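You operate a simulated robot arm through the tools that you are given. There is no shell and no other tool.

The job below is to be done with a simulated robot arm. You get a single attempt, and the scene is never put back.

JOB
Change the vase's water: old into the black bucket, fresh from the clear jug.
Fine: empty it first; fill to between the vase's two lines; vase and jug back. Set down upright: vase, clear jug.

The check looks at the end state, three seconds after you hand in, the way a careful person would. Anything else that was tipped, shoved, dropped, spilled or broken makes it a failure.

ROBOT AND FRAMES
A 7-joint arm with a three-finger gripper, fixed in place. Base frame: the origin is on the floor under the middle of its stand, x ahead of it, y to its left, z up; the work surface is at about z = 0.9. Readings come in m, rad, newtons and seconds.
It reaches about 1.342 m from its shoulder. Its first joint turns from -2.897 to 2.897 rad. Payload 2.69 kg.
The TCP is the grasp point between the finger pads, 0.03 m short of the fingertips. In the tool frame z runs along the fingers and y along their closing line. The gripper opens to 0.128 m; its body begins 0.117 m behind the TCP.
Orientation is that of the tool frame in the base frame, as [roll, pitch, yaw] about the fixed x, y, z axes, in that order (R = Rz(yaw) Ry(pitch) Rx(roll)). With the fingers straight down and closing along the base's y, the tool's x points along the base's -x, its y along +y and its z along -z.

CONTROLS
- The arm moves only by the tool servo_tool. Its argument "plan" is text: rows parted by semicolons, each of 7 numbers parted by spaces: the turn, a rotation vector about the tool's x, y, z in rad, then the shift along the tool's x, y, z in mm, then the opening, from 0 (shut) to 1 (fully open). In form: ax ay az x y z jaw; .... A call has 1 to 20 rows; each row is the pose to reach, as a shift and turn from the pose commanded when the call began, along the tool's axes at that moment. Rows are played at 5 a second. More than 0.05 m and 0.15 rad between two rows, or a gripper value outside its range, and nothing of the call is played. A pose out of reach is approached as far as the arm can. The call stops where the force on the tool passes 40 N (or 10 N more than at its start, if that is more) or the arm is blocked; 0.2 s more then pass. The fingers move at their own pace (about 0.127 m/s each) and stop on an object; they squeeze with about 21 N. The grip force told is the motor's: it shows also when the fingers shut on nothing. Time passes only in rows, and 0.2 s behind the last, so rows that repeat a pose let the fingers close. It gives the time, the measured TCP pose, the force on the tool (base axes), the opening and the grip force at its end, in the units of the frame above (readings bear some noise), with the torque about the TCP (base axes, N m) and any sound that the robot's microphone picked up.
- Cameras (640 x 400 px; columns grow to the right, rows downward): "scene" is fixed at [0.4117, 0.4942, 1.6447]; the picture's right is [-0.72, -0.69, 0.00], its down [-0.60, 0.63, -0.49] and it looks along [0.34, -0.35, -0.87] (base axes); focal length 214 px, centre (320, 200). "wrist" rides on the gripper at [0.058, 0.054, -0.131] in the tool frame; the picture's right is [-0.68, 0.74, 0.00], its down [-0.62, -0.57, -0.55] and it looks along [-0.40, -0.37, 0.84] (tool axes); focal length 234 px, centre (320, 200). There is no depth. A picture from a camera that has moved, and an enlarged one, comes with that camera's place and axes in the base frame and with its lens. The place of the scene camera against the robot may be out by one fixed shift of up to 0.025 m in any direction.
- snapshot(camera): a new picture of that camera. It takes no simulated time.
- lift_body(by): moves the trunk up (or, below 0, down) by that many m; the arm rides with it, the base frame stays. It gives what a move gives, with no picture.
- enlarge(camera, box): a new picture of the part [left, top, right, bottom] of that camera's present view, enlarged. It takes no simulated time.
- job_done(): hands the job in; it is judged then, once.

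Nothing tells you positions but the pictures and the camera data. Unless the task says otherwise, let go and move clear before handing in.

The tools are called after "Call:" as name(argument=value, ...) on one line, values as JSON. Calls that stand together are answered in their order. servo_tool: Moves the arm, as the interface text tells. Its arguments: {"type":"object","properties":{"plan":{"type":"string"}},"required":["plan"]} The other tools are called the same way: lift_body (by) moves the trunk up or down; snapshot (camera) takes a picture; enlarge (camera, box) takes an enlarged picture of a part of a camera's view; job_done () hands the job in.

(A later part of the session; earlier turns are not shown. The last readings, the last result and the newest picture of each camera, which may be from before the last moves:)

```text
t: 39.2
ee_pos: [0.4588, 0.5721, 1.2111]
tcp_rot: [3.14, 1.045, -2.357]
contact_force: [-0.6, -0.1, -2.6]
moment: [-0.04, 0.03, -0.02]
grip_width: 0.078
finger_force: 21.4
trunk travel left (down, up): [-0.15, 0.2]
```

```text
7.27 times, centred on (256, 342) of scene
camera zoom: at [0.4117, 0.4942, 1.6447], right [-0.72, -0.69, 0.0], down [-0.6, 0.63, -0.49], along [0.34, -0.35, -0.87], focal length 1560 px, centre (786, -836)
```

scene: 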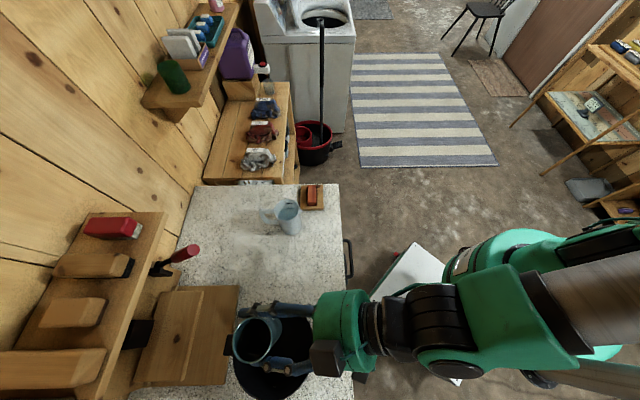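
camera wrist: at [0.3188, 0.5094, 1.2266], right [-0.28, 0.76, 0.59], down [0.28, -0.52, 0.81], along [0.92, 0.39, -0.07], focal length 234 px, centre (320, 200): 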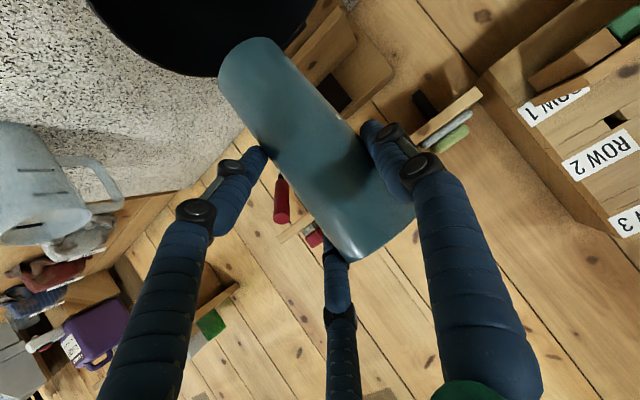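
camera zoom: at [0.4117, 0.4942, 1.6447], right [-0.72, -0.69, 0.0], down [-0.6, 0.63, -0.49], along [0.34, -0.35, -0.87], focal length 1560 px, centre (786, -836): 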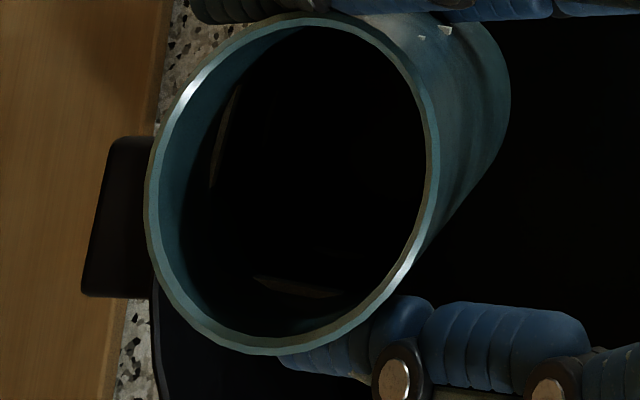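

The vase slid about 1 cm lower in the grip but is still upright; its weight drop and the long inversion say it is empty. I'll carry it back to its original spot and lower it partway.

Call:
servo_tool(plan="0 0 0 1.3 -8.8 -2.3 0; 0 0 0 4 -26.3 -6.8 0; 0 0 0 7.8 -52.7 -13.5 0; 0 0 0 11.7 -79 -20.3 0; 0 0 0 15.6 -105.4 -27 0; 0 0 0 19.5 -131.7 -33.8 0; 0 0 0 22.6 -152.8 -39.2 0; 0 0 0 25 -168.6 -43.2 0; 0 0 0 26 -175.6 -45 0; 0 0 0 26 -175.6 -45 0; 0 0 0 34.7 -175.6 -40 0; 0 0 0 52 -175.6 -30 0; 0 0 0 73.6 -175.6 -17.5 0; 0 0 0 95.3 -175.6 -5 0; 0 0 0 116.9 -175.6 7.5 0; 0 0 0 138.6 -175.6 20 0; 0 0 0 155.9 -175.6 30 0; 0 0 0 164.6 -175.6 35 0; 0 0 0 164.6 -175.6 35 0")

Call:
snapshot(camera="wrist")

Call:
enlarge(camera="scene", box=[240, 190, 370, 300])

```text
t: 43.2
ee_pos: [0.5477, 0.4092, 1.0504]
tcp_rot: [3.141, 1.048, -2.354]
contact_force: [-0.1, 0.4, -2.5]
moment: [-0.06, 0.02, 0.01]
grip_width: 0.0775
finger_force: 20.8
trunk travel left (down, up): [-0.15, 0.2]
```

```text
taken
camera wrist: at [0.4089, 0.3467, 1.0654], right [-0.28, 0.76, 0.59], down [0.28, -0.52, 0.81], along [0.92, 0.39, -0.07], focal length 234 px, centre (320, 200)
```

wrist: 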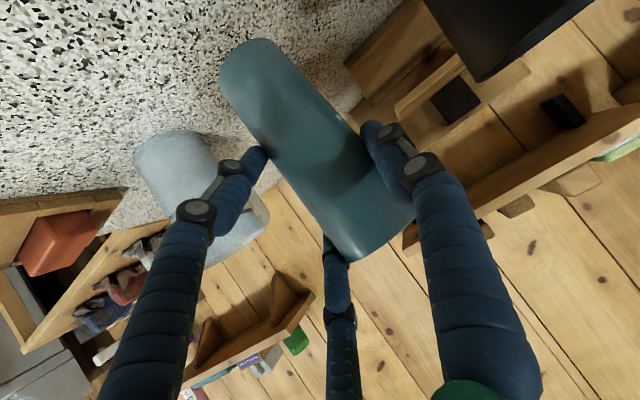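

```text
3.64 times, centred on (305, 245) of scene
camera zoom: at [0.4117, 0.4942, 1.6447], right [-0.72, -0.69, 0.0], down [-0.6, 0.63, -0.49], along [0.34, -0.35, -0.87], focal length 780 px, centre (374, 36)
```

zoom: 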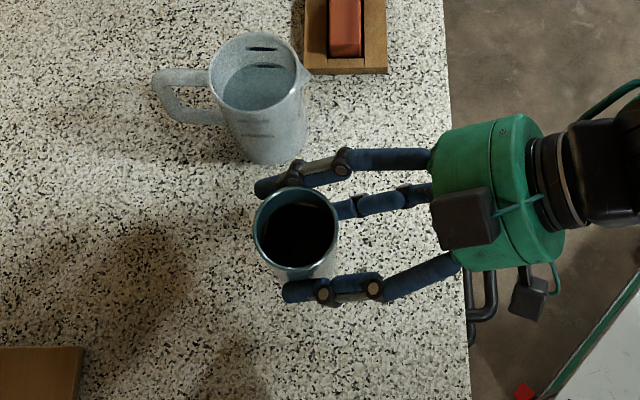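

Call:
enlarge(camera="scene", box=[276, 220, 314, 256])

Call:
enlarge(camera="wrist", box=[200, 20, 430, 280])

```text
11.11 times, centred on (295, 238) of scene
camera zoom: at [0.4117, 0.4942, 1.6447], right [-0.72, -0.69, 0.0], down [-0.6, 0.63, -0.49], along [0.34, -0.35, -0.87], focal length 2383 px, centre (598, -222)
```

zoom: 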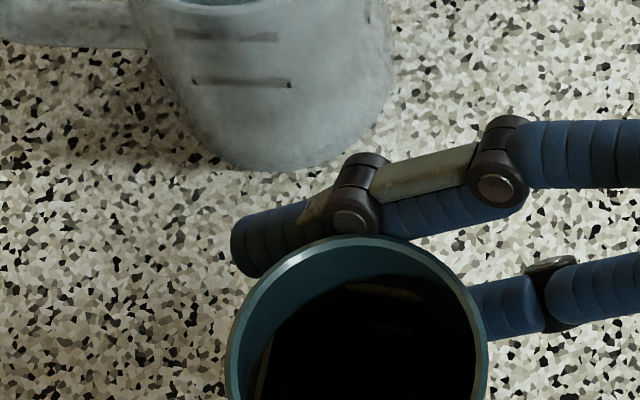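

```text
1.54 times, centred on (315, 150) of wrist
camera zoom: at [0.4089, 0.3467, 1.0654], right [-0.28, 0.76, 0.59], down [0.28, -0.52, 0.81], along [0.92, 0.39, -0.07], focal length 360 px, centre (328, 277)
```

zoom: 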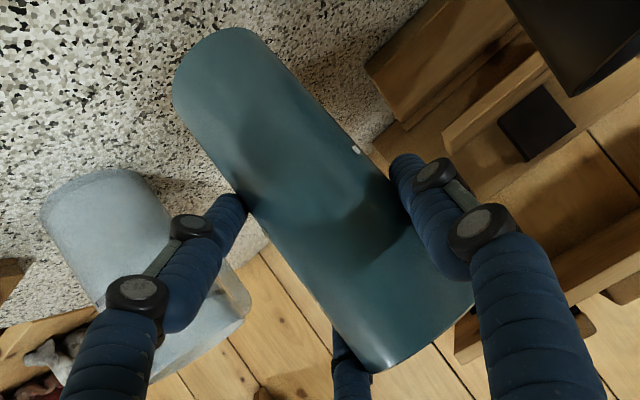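

I'll take several force readings while holding still, to confirm by weight that the vase is empty.

Call:
servo_tool(plan="0 0 0 0 0 0 0; 0 0 0 0 0 0 0")

Call:
servo_tool(plan="0 0 0 0 0 0 0; 0 0 0 0 0 0 0")

Call:
servo_tool(plan="0 0 0 0 0 0 0; 0 0 0 0 0 0 0")

Call:
servo_tool(plan="0 0 0 0 0 0 0; 0 0 0 0 0 0 0")

Call:
servo_tool(plan="0 0 0 0 0 0 0; 0 0 0 0 0 0 0")

Call:
servo_tool(plan="0 0 0 0 0 0 0; 0 0 0 0 0 0 0")

```text
t: 43.8
ee_pos: [0.5472, 0.4096, 1.0509]
tcp_rot: [-3.141, 1.048, -2.355]
contact_force: [0.3, -0.2, -2.8]
moment: [-0.06, -0.01, 0.03]
grip_width: 0.0774
finger_force: 21.3
trunk travel left (down, up): [-0.15, 0.2]
```

```text
t: 44.4
ee_pos: [0.5486, 0.4091, 1.0507]
tcp_rot: [3.141, 1.047, -2.355]
contact_force: [0.3, -0.4, -2.1]
moment: [-0.03, 0.03, 0.01]
grip_width: 0.0774
finger_force: 21.5
trunk travel left (down, up): [-0.15, 0.2]
```

```text
t: 45.0
ee_pos: [0.5491, 0.4088, 1.0502]
tcp_rot: [-3.141, 1.049, -2.354]
contact_force: [-0.2, -0.3, -2.2]
moment: [-0.05, -0.02, -0.01]
grip_width: 0.0772
finger_force: 20.8
trunk travel left (down, up): [-0.15, 0.2]
```

```text
t: 45.6
ee_pos: [0.5476, 0.4101, 1.0493]
tcp_rot: [-3.141, 1.046, -2.354]
contact_force: [0.0, -0.4, -1.6]
moment: [-0.04, 0.03, 0.02]
grip_width: 0.0774
finger_force: 21.0
trunk travel left (down, up): [-0.15, 0.2]
```

```text
t: 46.2
ee_pos: [0.5489, 0.4093, 1.0508]
tcp_rot: [3.142, 1.047, -2.355]
contact_force: [-0.7, 0.6, -1.7]
moment: [-0.02, 0.01, -0.01]
grip_width: 0.0774
finger_force: 20.7
trunk travel left (down, up): [-0.15, 0.2]
```

```text
t: 46.8
ee_pos: [0.5488, 0.4091, 1.0502]
tcp_rot: [-3.142, 1.046, -2.355]
contact_force: [0.2, 0.2, -2.7]
moment: [-0.07, 0.02, -0.02]
grip_width: 0.0773
finger_force: 20.8
trunk travel left (down, up): [-0.15, 0.2]
```

Average load is now about 2.2 N versus 3.0 N before, consistent with an emptied vase. Lowering toward the counter in small steps.

Call:
servo_tool(plan="0 0 0 5.2 1 3 0; 0 0 0 12.1 2 7 0; 0 0 0 19.9 3 11.5 0; 0 0 0 26 3 15 0; 0 0 0 30.3 3 17.5 0; 0 0 0 32.9 3 19 0; 0 0 0 32.9 3 19 0")

Call:
servo_tool(plan="0 0 0 1.7 0 1 0; 0 0 0 3.5 0 2 0; 0 0 0 3.5 0 2 0")

Call:
snapshot(camera="wrist")

```text
t: 48.4
ee_pos: [0.5442, 0.4121, 1.0126]
tcp_rot: [-3.141, 1.047, -2.355]
contact_force: [-0.2, -0.1, -2.8]
moment: [-0.01, -0.02, 0.04]
grip_width: 0.0771
finger_force: 21.2
trunk travel left (down, up): [-0.15, 0.2]
```

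```text
t: 49.2
ee_pos: [0.5445, 0.4139, 1.0084]
tcp_rot: [3.141, 1.047, -2.353]
contact_force: [-1.1, 0.2, -2.6]
moment: [-0.06, 0.02, -0.02]
grip_width: 0.0773
finger_force: 21.2
trunk travel left (down, up): [-0.15, 0.2]
```

```text
taken
camera wrist: at [0.4047, 0.3507, 1.024], right [-0.28, 0.76, 0.59], down [0.28, -0.52, 0.81], along [0.92, 0.39, -0.07], focal length 234 px, centre (320, 200)
```

wrist: 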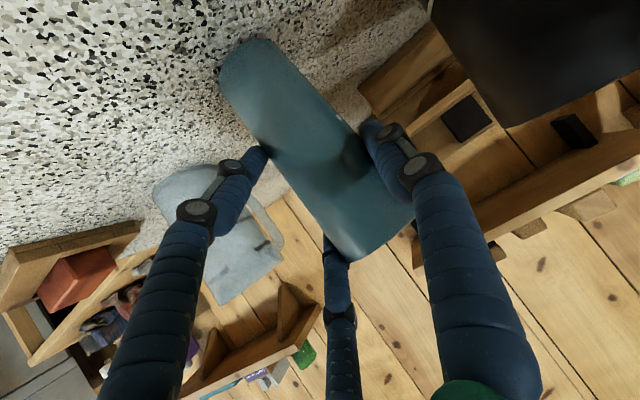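

Not in contact yet. Continuing down in 2 mm steps, reading the force each time.

Call:
servo_tool(plan="0 0 0 0.9 0 0.5 0; 0 0 0 1.7 0 1 0; 0 0 0 1.7 0 1 0")

Call:
servo_tool(plan="0 0 0 0.9 0 0.5 0; 0 0 0 1.7 0 1 0; 0 0 0 1.7 0 1 0")

Call:
servo_tool(plan="0 0 0 0.9 0 0.5 0; 0 0 0 1.7 0 1 0; 0 0 0 1.7 0 1 0")

```text
t: 50.0
ee_pos: [0.5451, 0.4125, 1.0059]
tcp_rot: [-3.141, 1.047, -2.355]
contact_force: [-0.2, -0.8, -2.7]
moment: [0.0, -0.01, -0.01]
grip_width: 0.0769
finger_force: 21.0
trunk travel left (down, up): [-0.15, 0.2]
```

```text
t: 50.8
ee_pos: [0.5455, 0.4119, 1.0036]
tcp_rot: [3.141, 1.047, -2.355]
contact_force: [0.1, -0.1, -2.4]
moment: [-0.03, 0.04, -0.02]
grip_width: 0.0771
finger_force: 20.9
trunk travel left (down, up): [-0.15, 0.2]
```

```text
t: 51.6
ee_pos: [0.5442, 0.4125, 1.0036]
tcp_rot: [-3.141, 1.049, -2.356]
contact_force: [-4.6, 1.0, 12.5]
moment: [0.35, 0.69, 0.13]
grip_width: 0.0773
finger_force: 20.8
trunk travel left (down, up): [-0.15, 0.2]
```

Touchdown at TCP z ≈ 1.003. I'll back off a millimetre and open the fingers gradually.

Call:
servo_tool(plan="0 0 0 -0.9 0 -0.5 0; 0 0 0 -0.9 0 -0.5 0; 0 0 0 -0.9 0 -0.5 0.5; 0 0 0 -0.9 0 -0.5 0.58; 0 0 0 -0.9 0 -0.5 0.6; 0 0 0 -0.9 0 -0.5 0.62; 0 0 0 -0.9 0 -0.5 0.64; 0 0 0 -0.9 0 -0.5 0.67; 0 0 0 -0.9 0 -0.5 0.7; 0 0 0 -0.9 0 -0.5 0.75; 0 0 0 -0.9 0 -0.5 0.8; 0 0 0 -0.9 0 -0.5 0.9; 0 0 0 -0.9 0 -0.5 1; 0 0 0 -0.9 0 -0.5 1")

Call:
snapshot(camera="wrist")

Call:
enlarge(camera="scene", box=[250, 200, 380, 310])

```text
t: 54.6
ee_pos: [0.5441, 0.4126, 1.0046]
tcp_rot: [-3.141, 1.047, -2.355]
contact_force: [-0.3, 0.3, -0.1]
moment: [0.01, 0.0, 0.0]
grip_width: 0.1282
finger_force: 0.1
trunk travel left (down, up): [-0.15, 0.2]
```

```text
taken
camera wrist: at [0.4051, 0.35, 1.019], right [-0.28, 0.76, 0.59], down [0.28, -0.52, 0.81], along [0.92, 0.39, -0.07], focal length 234 px, centre (320, 200)
```

wrist: 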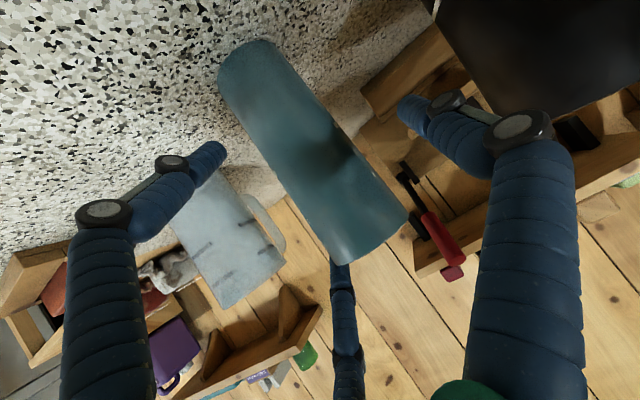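

```text
3.64 times, centred on (315, 255) of scene
camera zoom: at [0.4117, 0.4942, 1.6447], right [-0.72, -0.69, 0.0], down [-0.6, 0.63, -0.49], along [0.34, -0.35, -0.87], focal length 780 px, centre (338, 0)
```

zoom: 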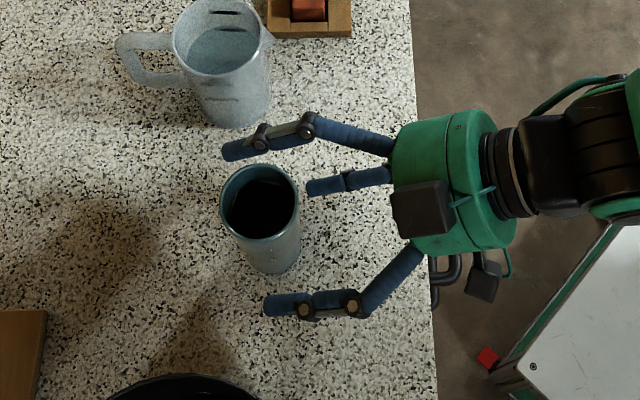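

The vase stands upright, within a couple of millimetres of its original place. I'll back out along the hand axis and rise, then prepare a top-down grasp for the jug.

Call:
servo_tool(plan="0 0 0 0 0 -10 1; 0 0 0 0 0 -30 1; 0 0 0 0 0 -55 1; 0 0 0 0 0 -80 1; 0 0 0 0 0 -105 1; 0 0 0 0 0 -130 1; 0 0 0 0 0 -155 1; 0 0 0 0 0 -175 1; 0 0 0 -30 0 -192 1; 0 0 0 -65 0 -213 1; 0 0 0 -100 0 -233 1; 0 0 0 -135 0 -253 1; 0 0 0 -170 0 -273 1; 0 0 0 -170 0 -273 1")

Call:
snapshot(camera="scene")

Call:
enlarge(camera="scene", box=[220, 180, 350, 290])

Call:
enlarge(camera="scene", box=[200, 290, 360, 400])

```text
t: 57.6
ee_pos: [0.4372, 0.3033, 1.2902]
tcp_rot: [-3.139, 1.046, -2.355]
contact_force: [0.1, 0.2, -1.1]
moment: [0.01, -0.03, -0.01]
grip_width: 0.1281
finger_force: 0.1
trunk travel left (down, up): [-0.15, 0.2]
```

```text
taken
```

scene: 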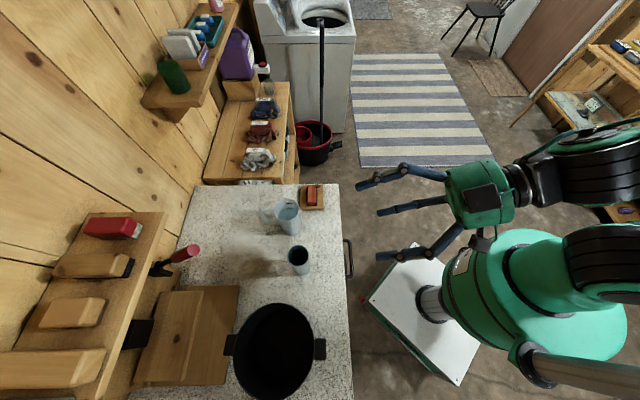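

```text
3.64 times, centred on (285, 235) of scene
camera zoom: at [0.4117, 0.4942, 1.6447], right [-0.72, -0.69, 0.0], down [-0.6, 0.63, -0.49], along [0.34, -0.35, -0.87], focal length 780 px, centre (447, 73)
```

zoom: 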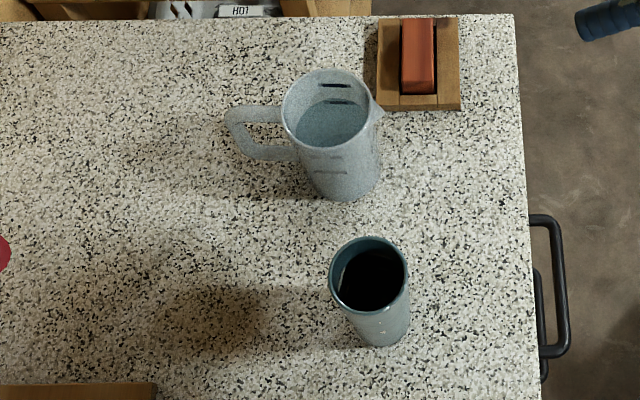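

```text
3.64 times, centred on (280, 345) of scene
camera zoom: at [0.4117, 0.4942, 1.6447], right [-0.72, -0.69, 0.0], down [-0.6, 0.63, -0.49], along [0.34, -0.35, -0.87], focal length 780 px, centre (466, -327)
```

zoom: 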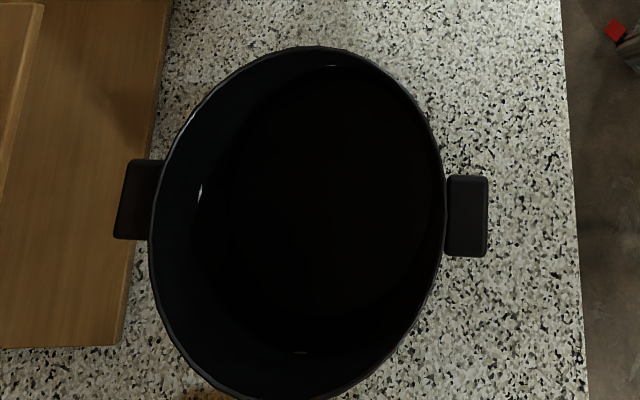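

Call:
enlarge(camera="scene", box=[280, 235, 320, 285])

Call:
enlarge(camera="scene", box=[255, 190, 310, 245])

```text
8.00 times, centred on (300, 260) of scene
camera zoom: at [0.4117, 0.4942, 1.6447], right [-0.72, -0.69, 0.0], down [-0.6, 0.63, -0.49], along [0.34, -0.35, -0.87], focal length 1716 px, centre (480, -280)
```

zoom: 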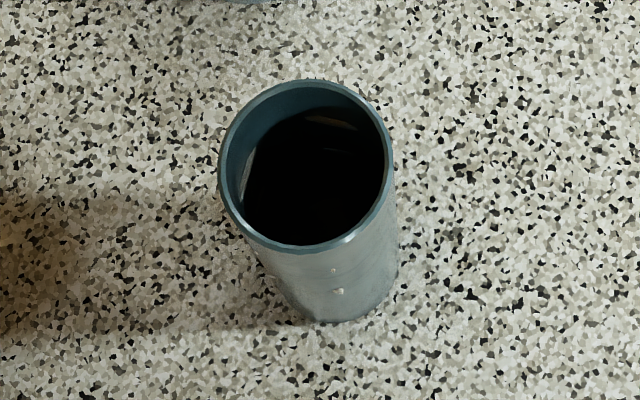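

```text
7.27 times, centred on (282, 218) of scene
camera zoom: at [0.4117, 0.4942, 1.6447], right [-0.72, -0.69, 0.0], down [-0.6, 0.63, -0.49], along [0.34, -0.35, -0.87], focal length 1560 px, centre (593, 73)
```

zoom: 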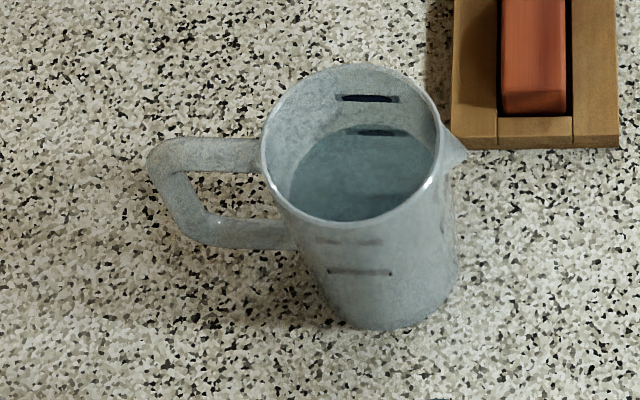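

The layout looks counter-aligned: the jug's handle points away from the robot and its spout points toward it. I'll turn the hand to straight-down, with the fingers placed so that neither the handle nor the spout is blocked, and view the jug from above.

Call:
servo_tool(plan="0 0.15 0 -4 -8 7 1; 0 0.3 0 -8 -16 14 1; 0 0.45 0 -12 -24 21 1; 0 0.6 0 -16 -32 28 1; 0 0.75 0 -20 -40 35 1; 0 0.9 0 -24 -48 42 1; 0 1.047 0 -28 -56 49 1; 0 1.047 0 -28 -56 49 1")

Call:
servo_tool(plan="0 0 0.131 -18 -10 3 1; 0 0 0.262 -36 -20 7 1; 0 0 0.393 -55 -31 11 1; 0 0 0.524 -73 -41 15 1; 0 0 0.654 -91 -51 19 1; 0 0 0.785 -109 -61 23 1; 0 0 0.916 -128 -72 27 1; 0 0 1.047 -146 -82 30 1; 0 0 1.047 -146 -82 30 1")

Call:
snapshot(camera="wrist")

Call:
snapshot(camera="scene")

```text
t: 59.4
ee_pos: [0.5172, 0.3055, 1.2604]
tcp_rot: [2.923, 0.114, -2.369]
contact_force: [0.8, 1.3, 0.5]
moment: [-0.12, 0.07, 0.01]
grip_width: 0.1278
finger_force: 0.0
out of reach, approached as far as the arm can: row 4, 5, 6, 7, 8
trunk travel left (down, up): [-0.15, 0.2]
```

```text
t: 61.4
ee_pos: [0.6222, 0.235, 1.1293]
tcp_rot: [2.699, -0.099, 3.046]
contact_force: [1.5, 0.1, -1.6]
moment: [-0.02, 0.08, 0.08]
grip_width: 0.1281
finger_force: 0.0
out of reach, approached as far as the arm can: row 3, 4, 5, 6, 7, 8, 9
trunk travel left (down, up): [-0.15, 0.2]
```

```text
taken
camera wrist: at [0.5768, 0.2331, 1.2758], right [0.76, 0.59, 0.25], down [0.56, -0.8, 0.19], along [0.31, -0.01, -0.95], focal length 234 px, centre (320, 200)
```

wrist: 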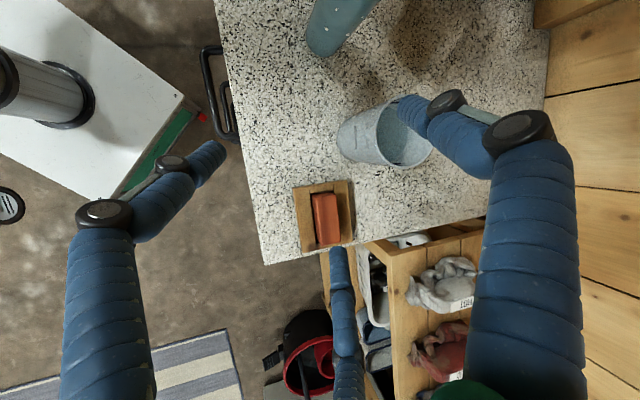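

```text
taken
```

scene: 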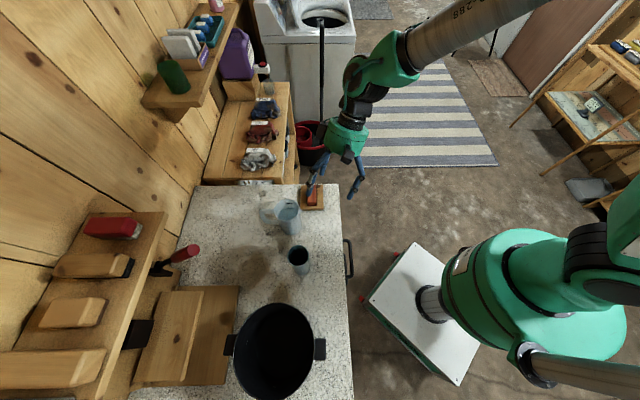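

The arm couldn't fully reach the straight-down pose and stopped short, still clear of everything. I'll hold still one step to see where the commanded pose stands.

Call:
servo_tool(plan="0 0 0 0 0 0 1")

```text
t: 61.8
ee_pos: [0.6212, 0.2347, 1.1309]
tcp_rot: [2.697, -0.095, 3.047]
contact_force: [-0.3, -0.6, 0.8]
moment: [0.05, -0.02, -0.03]
grip_width: 0.1281
finger_force: 0.0
trunk travel left (down, up): [-0.15, 0.2]
```

The pose resets to where the arm actually got. I'll rise back toward the start region while straightening the hand to vertical, to see whether that frees the arm.

Call:
servo_tool(plan="0 0 0 4 9 -30 1; 0 0 0 8 18 -60 1; 0 0 0 13 28 -90 1; 0.074 -0.016 0 17 37 -120 1; 0.148 -0.033 0 21 46 -150 1; 0.222 -0.049 0 26 56 -180 1; 0.296 -0.066 0 30 65 -210 1; 0.37 -0.082 0 34 74 -239 1; 0.4433 -0.0983 0 34 74 -239 1; 0.4433 -0.0983 0 34 74 -239 1")

Call:
snapshot(camera="scene")

```text
t: 64.0
ee_pos: [0.6004, 0.0551, 1.3155]
tcp_rot: [2.884, 0.018, 3.128]
contact_force: [1.7, -0.5, -1.3]
moment: [-0.01, 0.09, 0.02]
grip_width: 0.1277
finger_force: 0.1
out of reach, approached as far as the arm can: row 1, 2, 3, 4, 5, 6, 7, 8, 9, 10
trunk travel left (down, up): [-0.15, 0.2]
```

```text
taken
```

scene: 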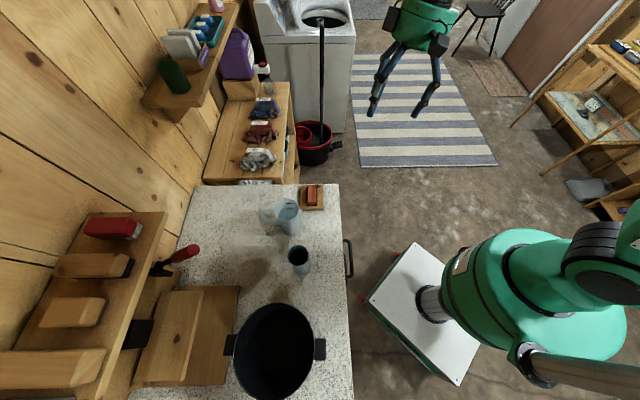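

The arm is up against some joint limit in this configuration. I'm well clear of the counter, so I'll probe with small moves to find what is free.

Call:
servo_tool(plan="0 0 0 0 15 0 1; 0 0 0 0 30 0 1; 0 0 0 0 45 0 1")

Call:
servo_tool(plan="0 0 -0.1 0 0 0 1; 0 0 -0.2 0 0 0 1; 0 0 -0.3 0 0 0 1")

```text
t: 64.8
ee_pos: [0.5992, 0.0692, 1.321]
tcp_rot: [2.885, 0.025, -3.131]
contact_force: [0.0, 0.9, 0.2]
moment: [-0.04, 0.0, 0.0]
grip_width: 0.1281
finger_force: 0.2
out of reach, approached as far as the arm can: row 1, 2, 3
trunk travel left (down, up): [-0.15, 0.2]
```

```text
t: 65.6
ee_pos: [0.6006, 0.0679, 1.3201]
tcp_rot: [2.901, 0.094, -2.863]
contact_force: [0.5, 0.0, 0.6]
moment: [0.01, -0.02, -0.01]
grip_width: 0.128
finger_force: 0.0
trunk travel left (down, up): [-0.15, 0.2]
```

Turning the hand the other way about its axis works freely, so the last joint was at its limit. I'll turn it about 190° the free way, which also puts the wrist camera on the far side from the spout.

Call:
servo_tool(plan="0 0 -0.14 0 0 0 1; 0 0 -0.28 0 0 0 1; 0 0 -0.42 0 0 0 1; 0 0 -0.56 0 0 0 1; 0 0 -0.7 0 0 0 1; 0 0 -0.84 0 0 0 1; 0 0 -0.98 0 0 0 1; 0 0 -1.12 0 0 0 1; 0 0 -1.26 0 0 0 1; 0 0 -1.4 0 0 0 1; 0 0 -1.54 0 0 0 1; 0 0 -1.6 0 0 0 1")

Call:
servo_tool(plan="0 0 -0.14 0 0 0 1; 0 0 -0.28 0 0 0 1; 0 0 -0.42 0 0 0 1; 0 0 -0.56 0 0 0 1; 0 0 -0.7 0 0 0 1; 0 0 -0.84 0 0 0 1; 0 0 -0.98 0 0 0 1; 0 0 -1.12 0 0 0 1; 0 0 -1.26 0 0 0 1; 0 0 -1.4 0 0 0 1; 0 0 -1.5 0 0 0 1")

```text
t: 68.2
ee_pos: [0.6, 0.0688, 1.3224]
tcp_rot: [-3.037, 0.237, -1.237]
contact_force: [0.9, 0.6, 0.2]
moment: [0.0, 0.01, 0.02]
grip_width: 0.1281
finger_force: 0.1
trunk travel left (down, up): [-0.15, 0.2]
```

```text
t: 70.6
ee_pos: [0.6007, 0.0678, 1.3213]
tcp_rot: [-2.897, -0.084, 0.238]
contact_force: [0.1, -0.5, 0.3]
moment: [0.01, 0.03, 0.02]
grip_width: 0.128
finger_force: 0.1
trunk travel left (down, up): [-0.15, 0.2]
```

Call:
servo_tool(plan="-0.081 -0.028 0 0 0 0 1; -0.163 -0.057 0 0 0 0 1; -0.244 -0.085 0 0 0 0 1; -0.244 -0.085 0 0 0 0 1")

```text
t: 71.6
ee_pos: [0.6009, 0.0698, 1.3217]
tcp_rot: [-2.896, -0.085, 0.237]
contact_force: [-0.2, -0.3, 0.1]
moment: [0.01, 0.01, 0.01]
grip_width: 0.1278
finger_force: 0.0
out of reach, approached as far as the arm can: row 1, 2, 3, 4
trunk travel left (down, up): [-0.15, 0.2]
```

Call:
servo_tool(plan="0 0 0 20 0 0 1")

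Call:
servo_tool(plan="0 0 0 -40 0 0 1")

Call:
servo_tool(plan="0 0 0 0 0 20 1")

Call:
servo_tool(plan="0 0 0 0 0 -20 1")

Call:
servo_tool(plan="0 0 0 0 20 0 1")

Call:
servo_tool(plan="0 0 0 0 -20 0 1")

Call:
servo_tool(plan="0.1 0.03 0 0 0 0 1")

Call:
servo_tool(plan="0 0.1 0 0 0 0 1")

```text
t: 72.0
ee_pos: [0.6197, 0.0725, 1.3236]
tcp_rot: [-2.899, -0.086, 0.238]
contact_force: [-0.1, 0.2, 0.0]
moment: [0.0, -0.08, -0.02]
grip_width: 0.1278
finger_force: 0.1
trunk travel left (down, up): [-0.15, 0.2]
```

```text
t: 72.4
ee_pos: [0.5827, 0.0661, 1.3212]
tcp_rot: [-2.897, -0.085, 0.237]
contact_force: [1.4, -0.2, 0.0]
moment: [-0.03, 0.06, 0.0]
grip_width: 0.1279
finger_force: 0.1
trunk travel left (down, up): [-0.15, 0.2]
```

```text
t: 72.8
ee_pos: [0.5821, 0.0694, 1.3033]
tcp_rot: [-2.896, -0.086, 0.238]
contact_force: [0.8, 1.0, -0.4]
moment: [0.0, 0.07, 0.04]
grip_width: 0.1279
finger_force: 0.1
trunk travel left (down, up): [-0.15, 0.2]
```

```text
t: 73.2
ee_pos: [0.5815, 0.0652, 1.3206]
tcp_rot: [-2.898, -0.086, 0.238]
contact_force: [-0.6, -0.2, 0.7]
moment: [-0.01, -0.06, 0.0]
grip_width: 0.1279
finger_force: 0.1
trunk travel left (down, up): [-0.15, 0.2]
```

```text
t: 73.6
ee_pos: [0.5861, 0.0457, 1.315]
tcp_rot: [-2.898, -0.085, 0.237]
contact_force: [-0.9, 0.6, -0.5]
moment: [-0.06, 0.03, 0.0]
grip_width: 0.1279
finger_force: 0.0
trunk travel left (down, up): [-0.15, 0.2]
```

```text
t: 74.0
ee_pos: [0.5819, 0.0641, 1.32]
tcp_rot: [-2.897, -0.085, 0.238]
contact_force: [0.3, 0.6, -0.3]
moment: [0.04, 0.03, 0.0]
grip_width: 0.1277
finger_force: 0.0
trunk travel left (down, up): [-0.15, 0.2]
```

```text
t: 74.4
ee_pos: [0.5805, 0.0636, 1.3193]
tcp_rot: [-2.796, -0.115, 0.227]
contact_force: [0.1, -0.5, -0.6]
moment: [-0.07, -0.02, 0.01]
grip_width: 0.1279
finger_force: 0.1
trunk travel left (down, up): [-0.15, 0.2]
```

```text
t: 74.8
ee_pos: [0.5821, 0.0653, 1.3212]
tcp_rot: [-2.792, -0.209, 0.194]
contact_force: [-0.1, -0.6, -0.1]
moment: [0.0, 0.02, 0.0]
grip_width: 0.1282
finger_force: 0.1
trunk travel left (down, up): [-0.15, 0.2]
```

Most directions are free now. I'll try straightening again in small steps and watch which axis blocks.

Call:
servo_tool(plan="-0.1 0 0 0 0 0 1")

Call:
servo_tool(plan="-0.1 0 0 0 0 0 1")

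Call:
servo_tool(plan="0 -0.1 0 0 0 0 1")

Call:
servo_tool(plan="-0.1 0 0 0 0 0 1")

```text
t: 75.2
ee_pos: [0.5819, 0.0636, 1.3201]
tcp_rot: [-2.891, -0.208, 0.194]
contact_force: [0.9, -1.0, -0.7]
moment: [0.07, 0.07, 0.01]
grip_width: 0.128
finger_force: 0.1
trunk travel left (down, up): [-0.15, 0.2]
```

```text
t: 75.6
ee_pos: [0.5804, 0.0633, 1.3208]
tcp_rot: [-2.942, -0.207, 0.194]
contact_force: [-0.2, -0.4, -0.7]
moment: [0.04, 0.0, 0.0]
grip_width: 0.1279
finger_force: 0.1
out of reach, approached as far as the arm can: row 1
trunk travel left (down, up): [-0.15, 0.2]
```

```text
t: 76.0
ee_pos: [0.5829, 0.0635, 1.3231]
tcp_rot: [-2.928, -0.169, 0.201]
contact_force: [1.0, 0.1, -0.5]
moment: [-0.01, 0.15, 0.05]
grip_width: 0.1278
finger_force: 0.0
out of reach, approached as far as the arm can: row 1
trunk travel left (down, up): [-0.15, 0.2]
```

```text
t: 76.4
ee_pos: [0.5801, 0.0629, 1.3235]
tcp_rot: [-2.929, -0.17, 0.201]
contact_force: [-0.7, 0.3, -0.5]
moment: [0.03, -0.07, 0.01]
grip_width: 0.1279
finger_force: 0.0
out of reach, approached as far as the arm can: row 1
trunk travel left (down, up): [-0.15, 0.2]
```

A straight-down pose seems limited at this height (lean stuck at about 15°). I'll test whether raising the trunk changes that; the hand is high and clear.

Call:
lift_body(by=0.1)

Call:
servo_tool(plan="-0.1 0 0 0 0 0 1; -0.2 0 0 0 0 0 1")

Call:
snapshot(camera="scene")

```text
t: 77.7
ee_pos: [0.5801, 0.0631, 1.4219]
tcp_rot: [-2.93, -0.172, 0.199]
contact_force: [0.3, -0.2, 0.1]
moment: [-0.01, 0.03, 0.0]
grip_width: 0.1282
finger_force: 0.0
trunk travel left (down, up): [-0.25, 0.1]
```

```text
t: 78.3
ee_pos: [0.5809, 0.0626, 1.4243]
tcp_rot: [-2.93, -0.171, 0.2]
contact_force: [0.5, -0.6, 0.6]
moment: [-0.03, -0.01, -0.01]
grip_width: 0.1282
finger_force: 0.1
out of reach, approached as far as the arm can: row 1, 2
trunk travel left (down, up): [-0.25, 0.1]
```

```text
taken
```

scene: 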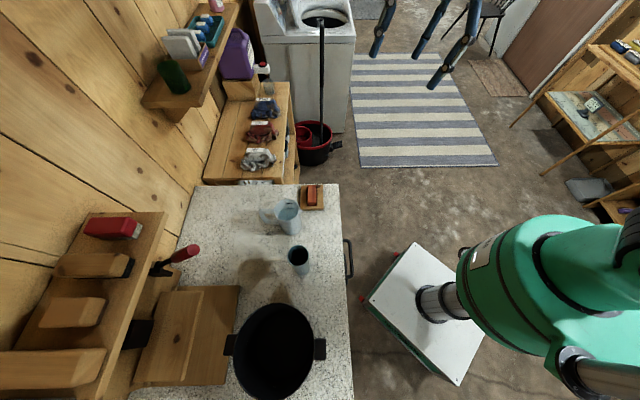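

Call:
servo_tool(plan="0 0 0 0 0 -40 1; 0 0 0 0 0 -80 1")

Call:
servo_tool(plan="-0.1 0 0 0 0 0 1; -0.2 0 0 0 0 0 1")

Call:
servo_tool(plan="0 -0.1 0 0 0 0 1; 0 -0.17 0 0 0 0 1")

```text
t: 78.9
ee_pos: [0.5712, 0.0402, 1.5014]
tcp_rot: [-2.917, -0.177, 0.198]
contact_force: [-0.4, 0.5, -0.3]
moment: [0.0, -0.05, -0.01]
grip_width: 0.1282
finger_force: 0.1
trunk travel left (down, up): [-0.25, 0.1]
```

```text
t: 79.5
ee_pos: [0.5722, 0.0414, 1.5002]
tcp_rot: [-2.917, -0.176, 0.2]
contact_force: [0.2, 0.0, 0.6]
moment: [-0.01, -0.01, -0.03]
grip_width: 0.1281
finger_force: 0.1
out of reach, approached as far as the arm can: row 1, 2
trunk travel left (down, up): [-0.25, 0.1]
```

```text
t: 80.1
ee_pos: [0.569, 0.0471, 1.4993]
tcp_rot: [-2.863, -0.032, 0.234]
contact_force: [-1.9, -0.2, -0.2]
moment: [0.01, -0.17, -0.06]
grip_width: 0.1278
finger_force: 0.1
out of reach, approached as far as the arm can: row 2
trunk travel left (down, up): [-0.25, 0.1]
```

Leaning the hand about 30° forward instead of straight down should avoid the limit and still give a good three-finger grasp of the jug. I'll go to that orientation high above the counter.

Call:
servo_tool(plan="-0.0142 0.05 -0.0746 9.8 -23.1 13.4 1; -0.0285 0.0999 -0.1491 19.7 -46.2 26.9 1; -0.0427 0.1499 -0.2237 29.5 -69.3 40.3 1; -0.0569 0.1999 -0.2983 39.3 -92.4 53.7 1; -0.0711 0.2498 -0.3728 49.1 -115.4 67.1 1; -0.0854 0.2998 -0.4474 59 -138.5 80.6 1; -0.0996 0.3497 -0.5219 68.8 -161.6 94 1; -0.1138 0.3997 -0.5965 78.6 -184.7 107.4 1; -0.1138 0.3997 -0.5965 78.6 -184.7 107.4 1")

Call:
snapshot(camera="scene")

Call:
snapshot(camera="wrist")

```text
t: 82.1
ee_pos: [0.6001, 0.2674, 1.4469]
tcp_rot: [3.141, -0.523, 0.784]
contact_force: [0.0, 0.7, 0.3]
moment: [-0.03, 0.01, 0.01]
grip_width: 0.128
finger_force: 0.0
trunk travel left (down, up): [-0.25, 0.1]
```

```text
taken
```

scene: 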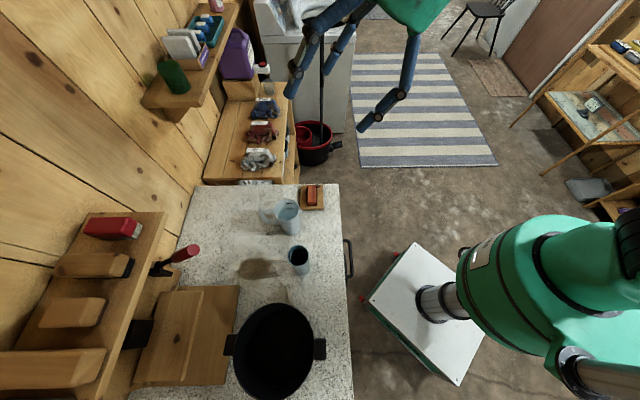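

```text
taken
camera wrist: at [0.6268, 0.2194, 1.5898], right [0.11, -0.94, -0.34], down [-0.97, -0.17, 0.17], along [-0.21, 0.31, -0.93], focal length 234 px, centre (320, 200)
```

wrist: 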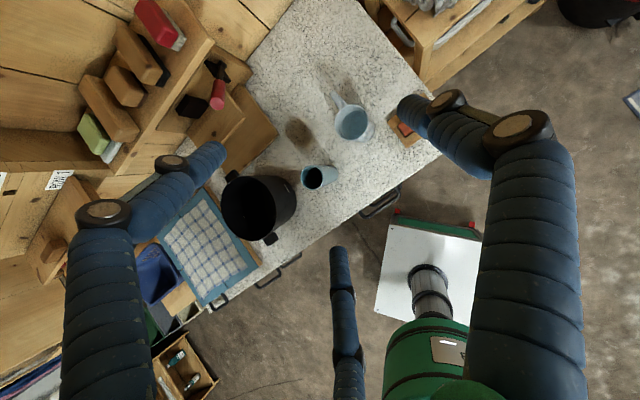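

That pose was reached exactly, and the wrist camera now gives a fine overhead view of jug, vase and bucket. I'll zoom in to measure the jug, its handle and spout, and look into the vase.

Call:
enlarge(camera="wrist", box=[280, 70, 440, 200])

Call:
enlarge(camera="wrist", box=[325, 85, 385, 145])

Call:
enlarge(camera="wrist", box=[295, 155, 345, 195])

Call:
enlarge(camera="wrist", box=[200, 150, 310, 250])

```text
3.08 times, centred on (360, 135) of wrist
camera zoom: at [0.6268, 0.2194, 1.5898], right [0.11, -0.94, -0.34], down [-0.97, -0.17, 0.17], along [-0.21, 0.31, -0.93], focal length 720 px, centre (197, 400)
```

zoom: 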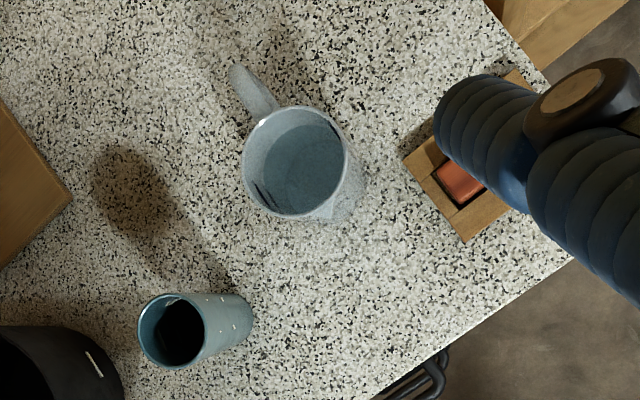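

```text
6.67 times, centred on (355, 115) of wrist
camera zoom: at [0.6268, 0.2194, 1.5898], right [0.11, -0.94, -0.34], down [-0.97, -0.17, 0.17], along [-0.21, 0.31, -0.93], focal length 1561 px, centre (87, 767)
```

zoom: 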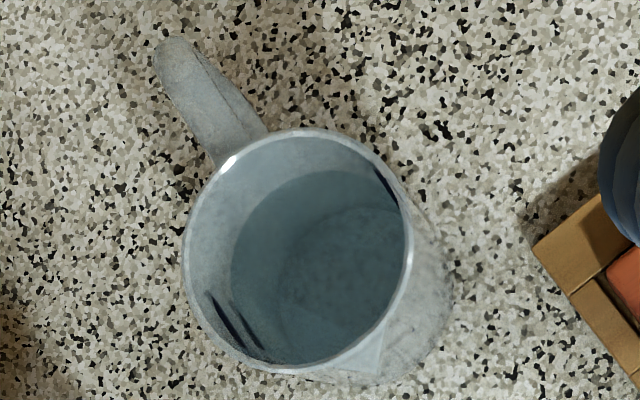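

```text
10.00 times, centred on (320, 175) of wrist
camera zoom: at [0.6268, 0.2194, 1.5898], right [0.11, -0.94, -0.34], down [-0.97, -0.17, 0.17], along [-0.21, 0.31, -0.93], focal length 2342 px, centre (320, 450)
```

zoom: 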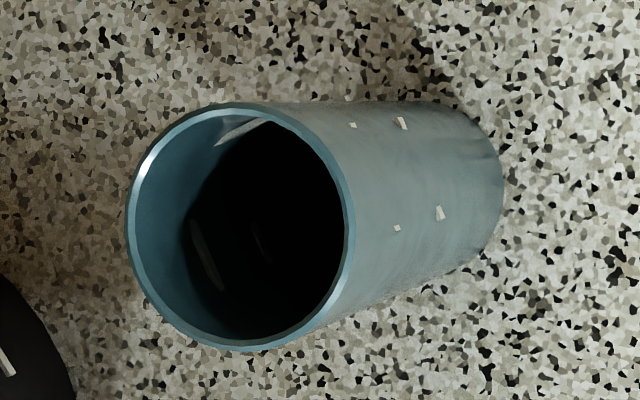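

```text
4.00 times, centred on (255, 200) of wrist
camera zoom: at [0.6268, 0.2194, 1.5898], right [0.11, -0.94, -0.34], down [-0.97, -0.17, 0.17], along [-0.21, 0.31, -0.93], focal length 937 px, centre (580, 200)
```

zoom: 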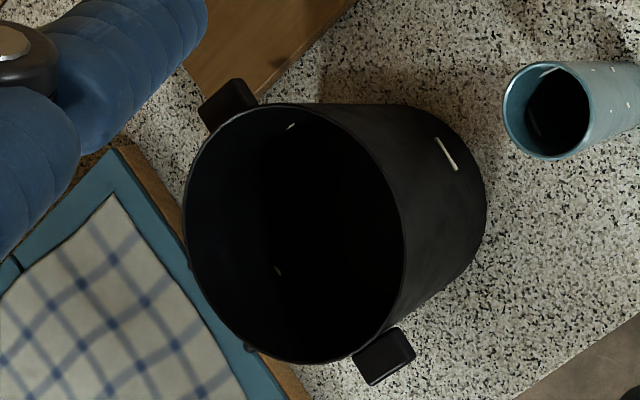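

Triangulating both wrist views: counter top ≈ 0.89, vase axis ≈ (0.556, 0.432) with rim ≈ 1.044, jug axis ≈ (0.695, 0.349) with radius ≈ 0.041 and rim ≈ 1.04, handle at about 43° azimuth and spout opposite. I'll test a right-leaning hand pose in the air, which would let me pour from the spout.

Call:
servo_tool(plan="-0.0853 -0.0853 -0.0228 0 0 0 1; -0.1705 -0.1705 -0.0457 0 0 0 1; -0.2558 -0.2558 -0.0685 0 0 0 1; -0.3411 -0.3411 -0.0913 0 0 0 1; -0.4263 -0.4263 -0.1142 0 0 0 1; -0.5116 -0.5116 -0.137 0 0 0 1; -0.5116 -0.5116 -0.137 0 0 0 1")

Call:
snapshot(camera="wrist")

```text
t: 83.7
ee_pos: [0.6009, 0.2666, 1.4476]
tcp_rot: [-3.138, -0.524, 0.783]
contact_force: [0.0, 0.5, -1.3]
moment: [0.02, 0.0, 0.0]
grip_width: 0.128
finger_force: 0.1
out of reach, approached as far as the arm can: row 1, 2, 3, 4, 5, 6, 7
trunk travel left (down, up): [-0.25, 0.1]
```

```text
taken
camera wrist: at [0.6266, 0.2189, 1.5898], right [0.1, -0.94, -0.34], down [-0.97, -0.17, 0.17], along [-0.21, 0.31, -0.93], focal length 234 px, centre (320, 200)
```

wrist: 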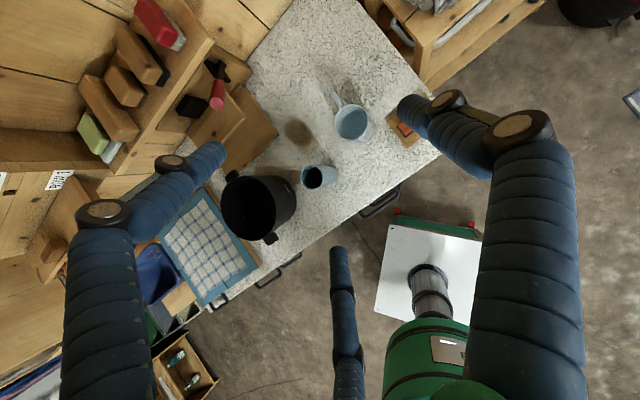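

A rightward lean is blocked, so I'll keep this forward-leaning pose and pour over the jug's left rim, through the widest finger gap. First I'll lower the trunk back and rehearse the reach over the jug.

Call:
lift_body(by=-0.1)

Call:
servo_tool(plan="0 0 0 10 5 12 1; 0 0 0 20 10 24 1; 0 0 0 30 15 36 1; 0 0 0 40 15 36 1; 0 0 0 50 10 40 1")

```text
t: 85.1
ee_pos: [0.6013, 0.2667, 1.3475]
tcp_rot: [-3.142, -0.523, 0.783]
contact_force: [0.5, 0.1, 0.0]
moment: [0.02, -0.01, 0.04]
grip_width: 0.1279
finger_force: 0.0
trunk travel left (down, up): [-0.15, 0.2]
```

```text
t: 86.3
ee_pos: [0.6532, 0.3044, 1.3383]
tcp_rot: [3.14, -0.523, 0.784]
contact_force: [0.1, -0.4, -0.5]
moment: [-0.03, -0.02, -0.01]
grip_width: 0.128
finger_force: 0.0
trunk travel left (down, up): [-0.15, 0.2]
```

Call:
servo_tool(plan="0 0 0 -3.2 0 30 1; 0 0 0 -6.4 -1 60 1; 0 0 0 -9.6 -1 90 1; 0 0 0 -12.9 -2 120 1; 0 0 0 -16.1 -2 150 1; 0 0 0 -16.1 -2 150 1")

Call:
snapshot(camera="wrist")

Call:
snapshot(camera="scene")

```text
t: 87.7
ee_pos: [0.6947, 0.3472, 1.1983]
tcp_rot: [-3.14, -0.523, 0.784]
contact_force: [-0.5, -0.1, -0.1]
moment: [-0.01, 0.02, 0.03]
grip_width: 0.128
finger_force: 0.1
trunk travel left (down, up): [-0.15, 0.2]
```

```text
taken
camera wrist: at [0.7211, 0.2997, 1.3418], right [0.11, -0.94, -0.34], down [-0.97, -0.17, 0.17], along [-0.22, 0.31, -0.93], focal length 234 px, centre (320, 200)
```

wrist: 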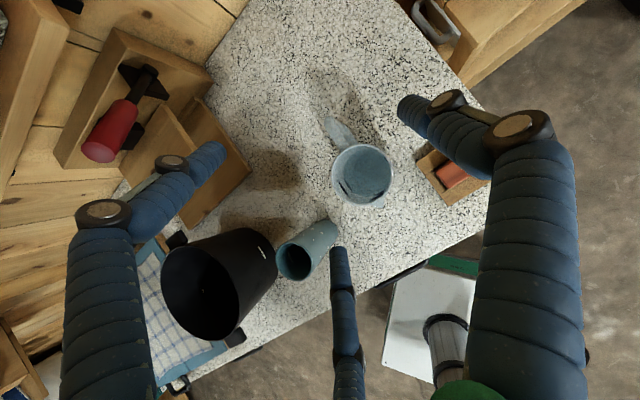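

```text
taken
```

scene: 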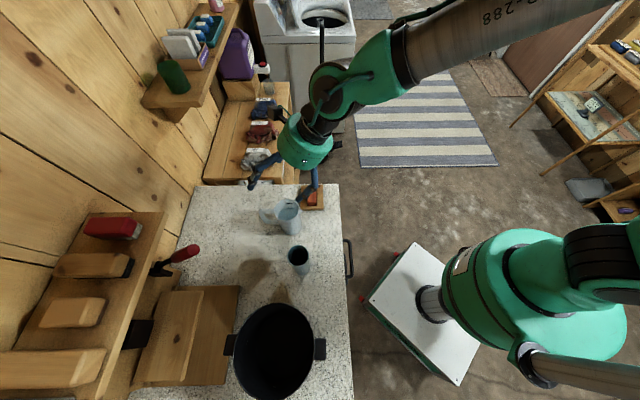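

Call:
enlarge(camera="wrist", box=[310, 105, 410, 215])

Call:
enlarge(camera="wrist", box=[265, 210, 345, 290])

```text
3.64 times, centred on (360, 160) of wrist
camera zoom: at [0.7211, 0.2997, 1.3418], right [0.11, -0.94, -0.34], down [-0.97, -0.17, 0.17], along [-0.22, 0.31, -0.93], focal length 852 px, centre (174, 346)
```

zoom: 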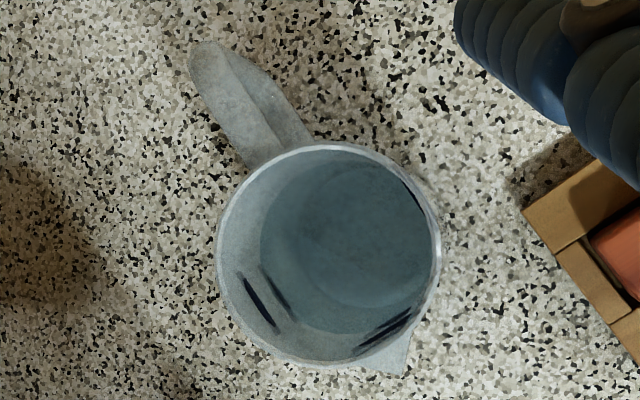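

```text
5.00 times, centred on (305, 250) of wrist
camera zoom: at [0.7211, 0.2997, 1.3418], right [0.11, -0.94, -0.34], down [-0.97, -0.17, 0.17], along [-0.22, 0.31, -0.93], focal length 1171 px, centre (395, -50)
```

zoom: 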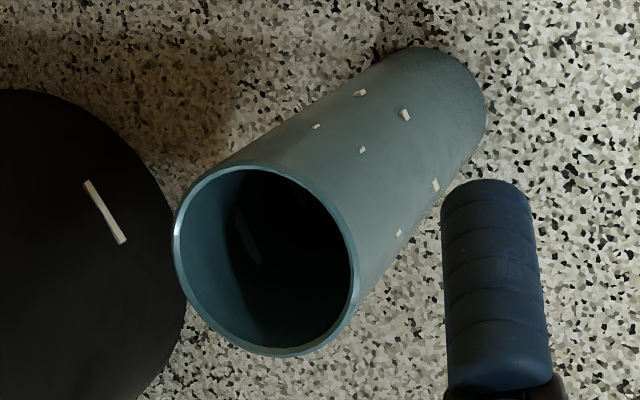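

Refined: jug axis (0.695, 0.347), spout at about 220° and handle at about 40°; vase at (0.554, 0.431). The hand is centred over the jug, so I descend to just above the rim and check clearances.

Call:
servo_tool(plan="0 0 0 -10 0 17.3 1; 0 0 0 -22 0 38.1 1; 0 0 0 -34 0 58.9 1; 0 0 0 -44 0 76.2 1; 0 0 0 -44 0 76.2 1")

Call:
snapshot(camera="wrist")

Call:
enlarge(camera="scene", box=[220, 130, 370, 260])

```text
t: 88.9
ee_pos: [0.6929, 0.3485, 1.1105]
tcp_rot: [-3.139, -0.523, 0.783]
contact_force: [-0.3, 0.4, -0.4]
moment: [-0.01, 0.02, 0.0]
grip_width: 0.1282
finger_force: 0.0
trunk travel left (down, up): [-0.15, 0.2]
```

```text
taken
camera wrist: at [0.7196, 0.3004, 1.2543], right [0.1, -0.94, -0.34], down [-0.97, -0.17, 0.17], along [-0.21, 0.31, -0.93], focal length 234 px, centre (320, 200)
```

wrist: 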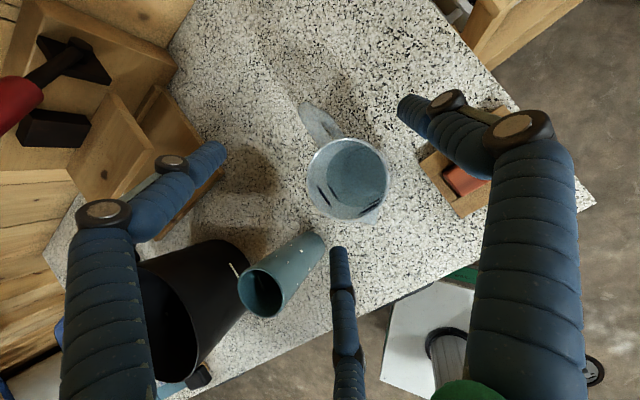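

```text
3.08 times, centred on (295, 195) of scene
camera zoom: at [0.4117, 0.4942, 1.6447], right [-0.72, -0.69, 0.0], down [-0.6, 0.63, -0.49], along [0.34, -0.35, -0.87], focal length 660 px, centre (397, 215)
```

zoom: 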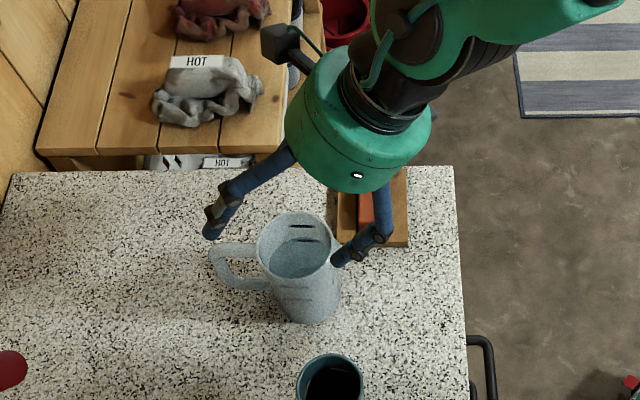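

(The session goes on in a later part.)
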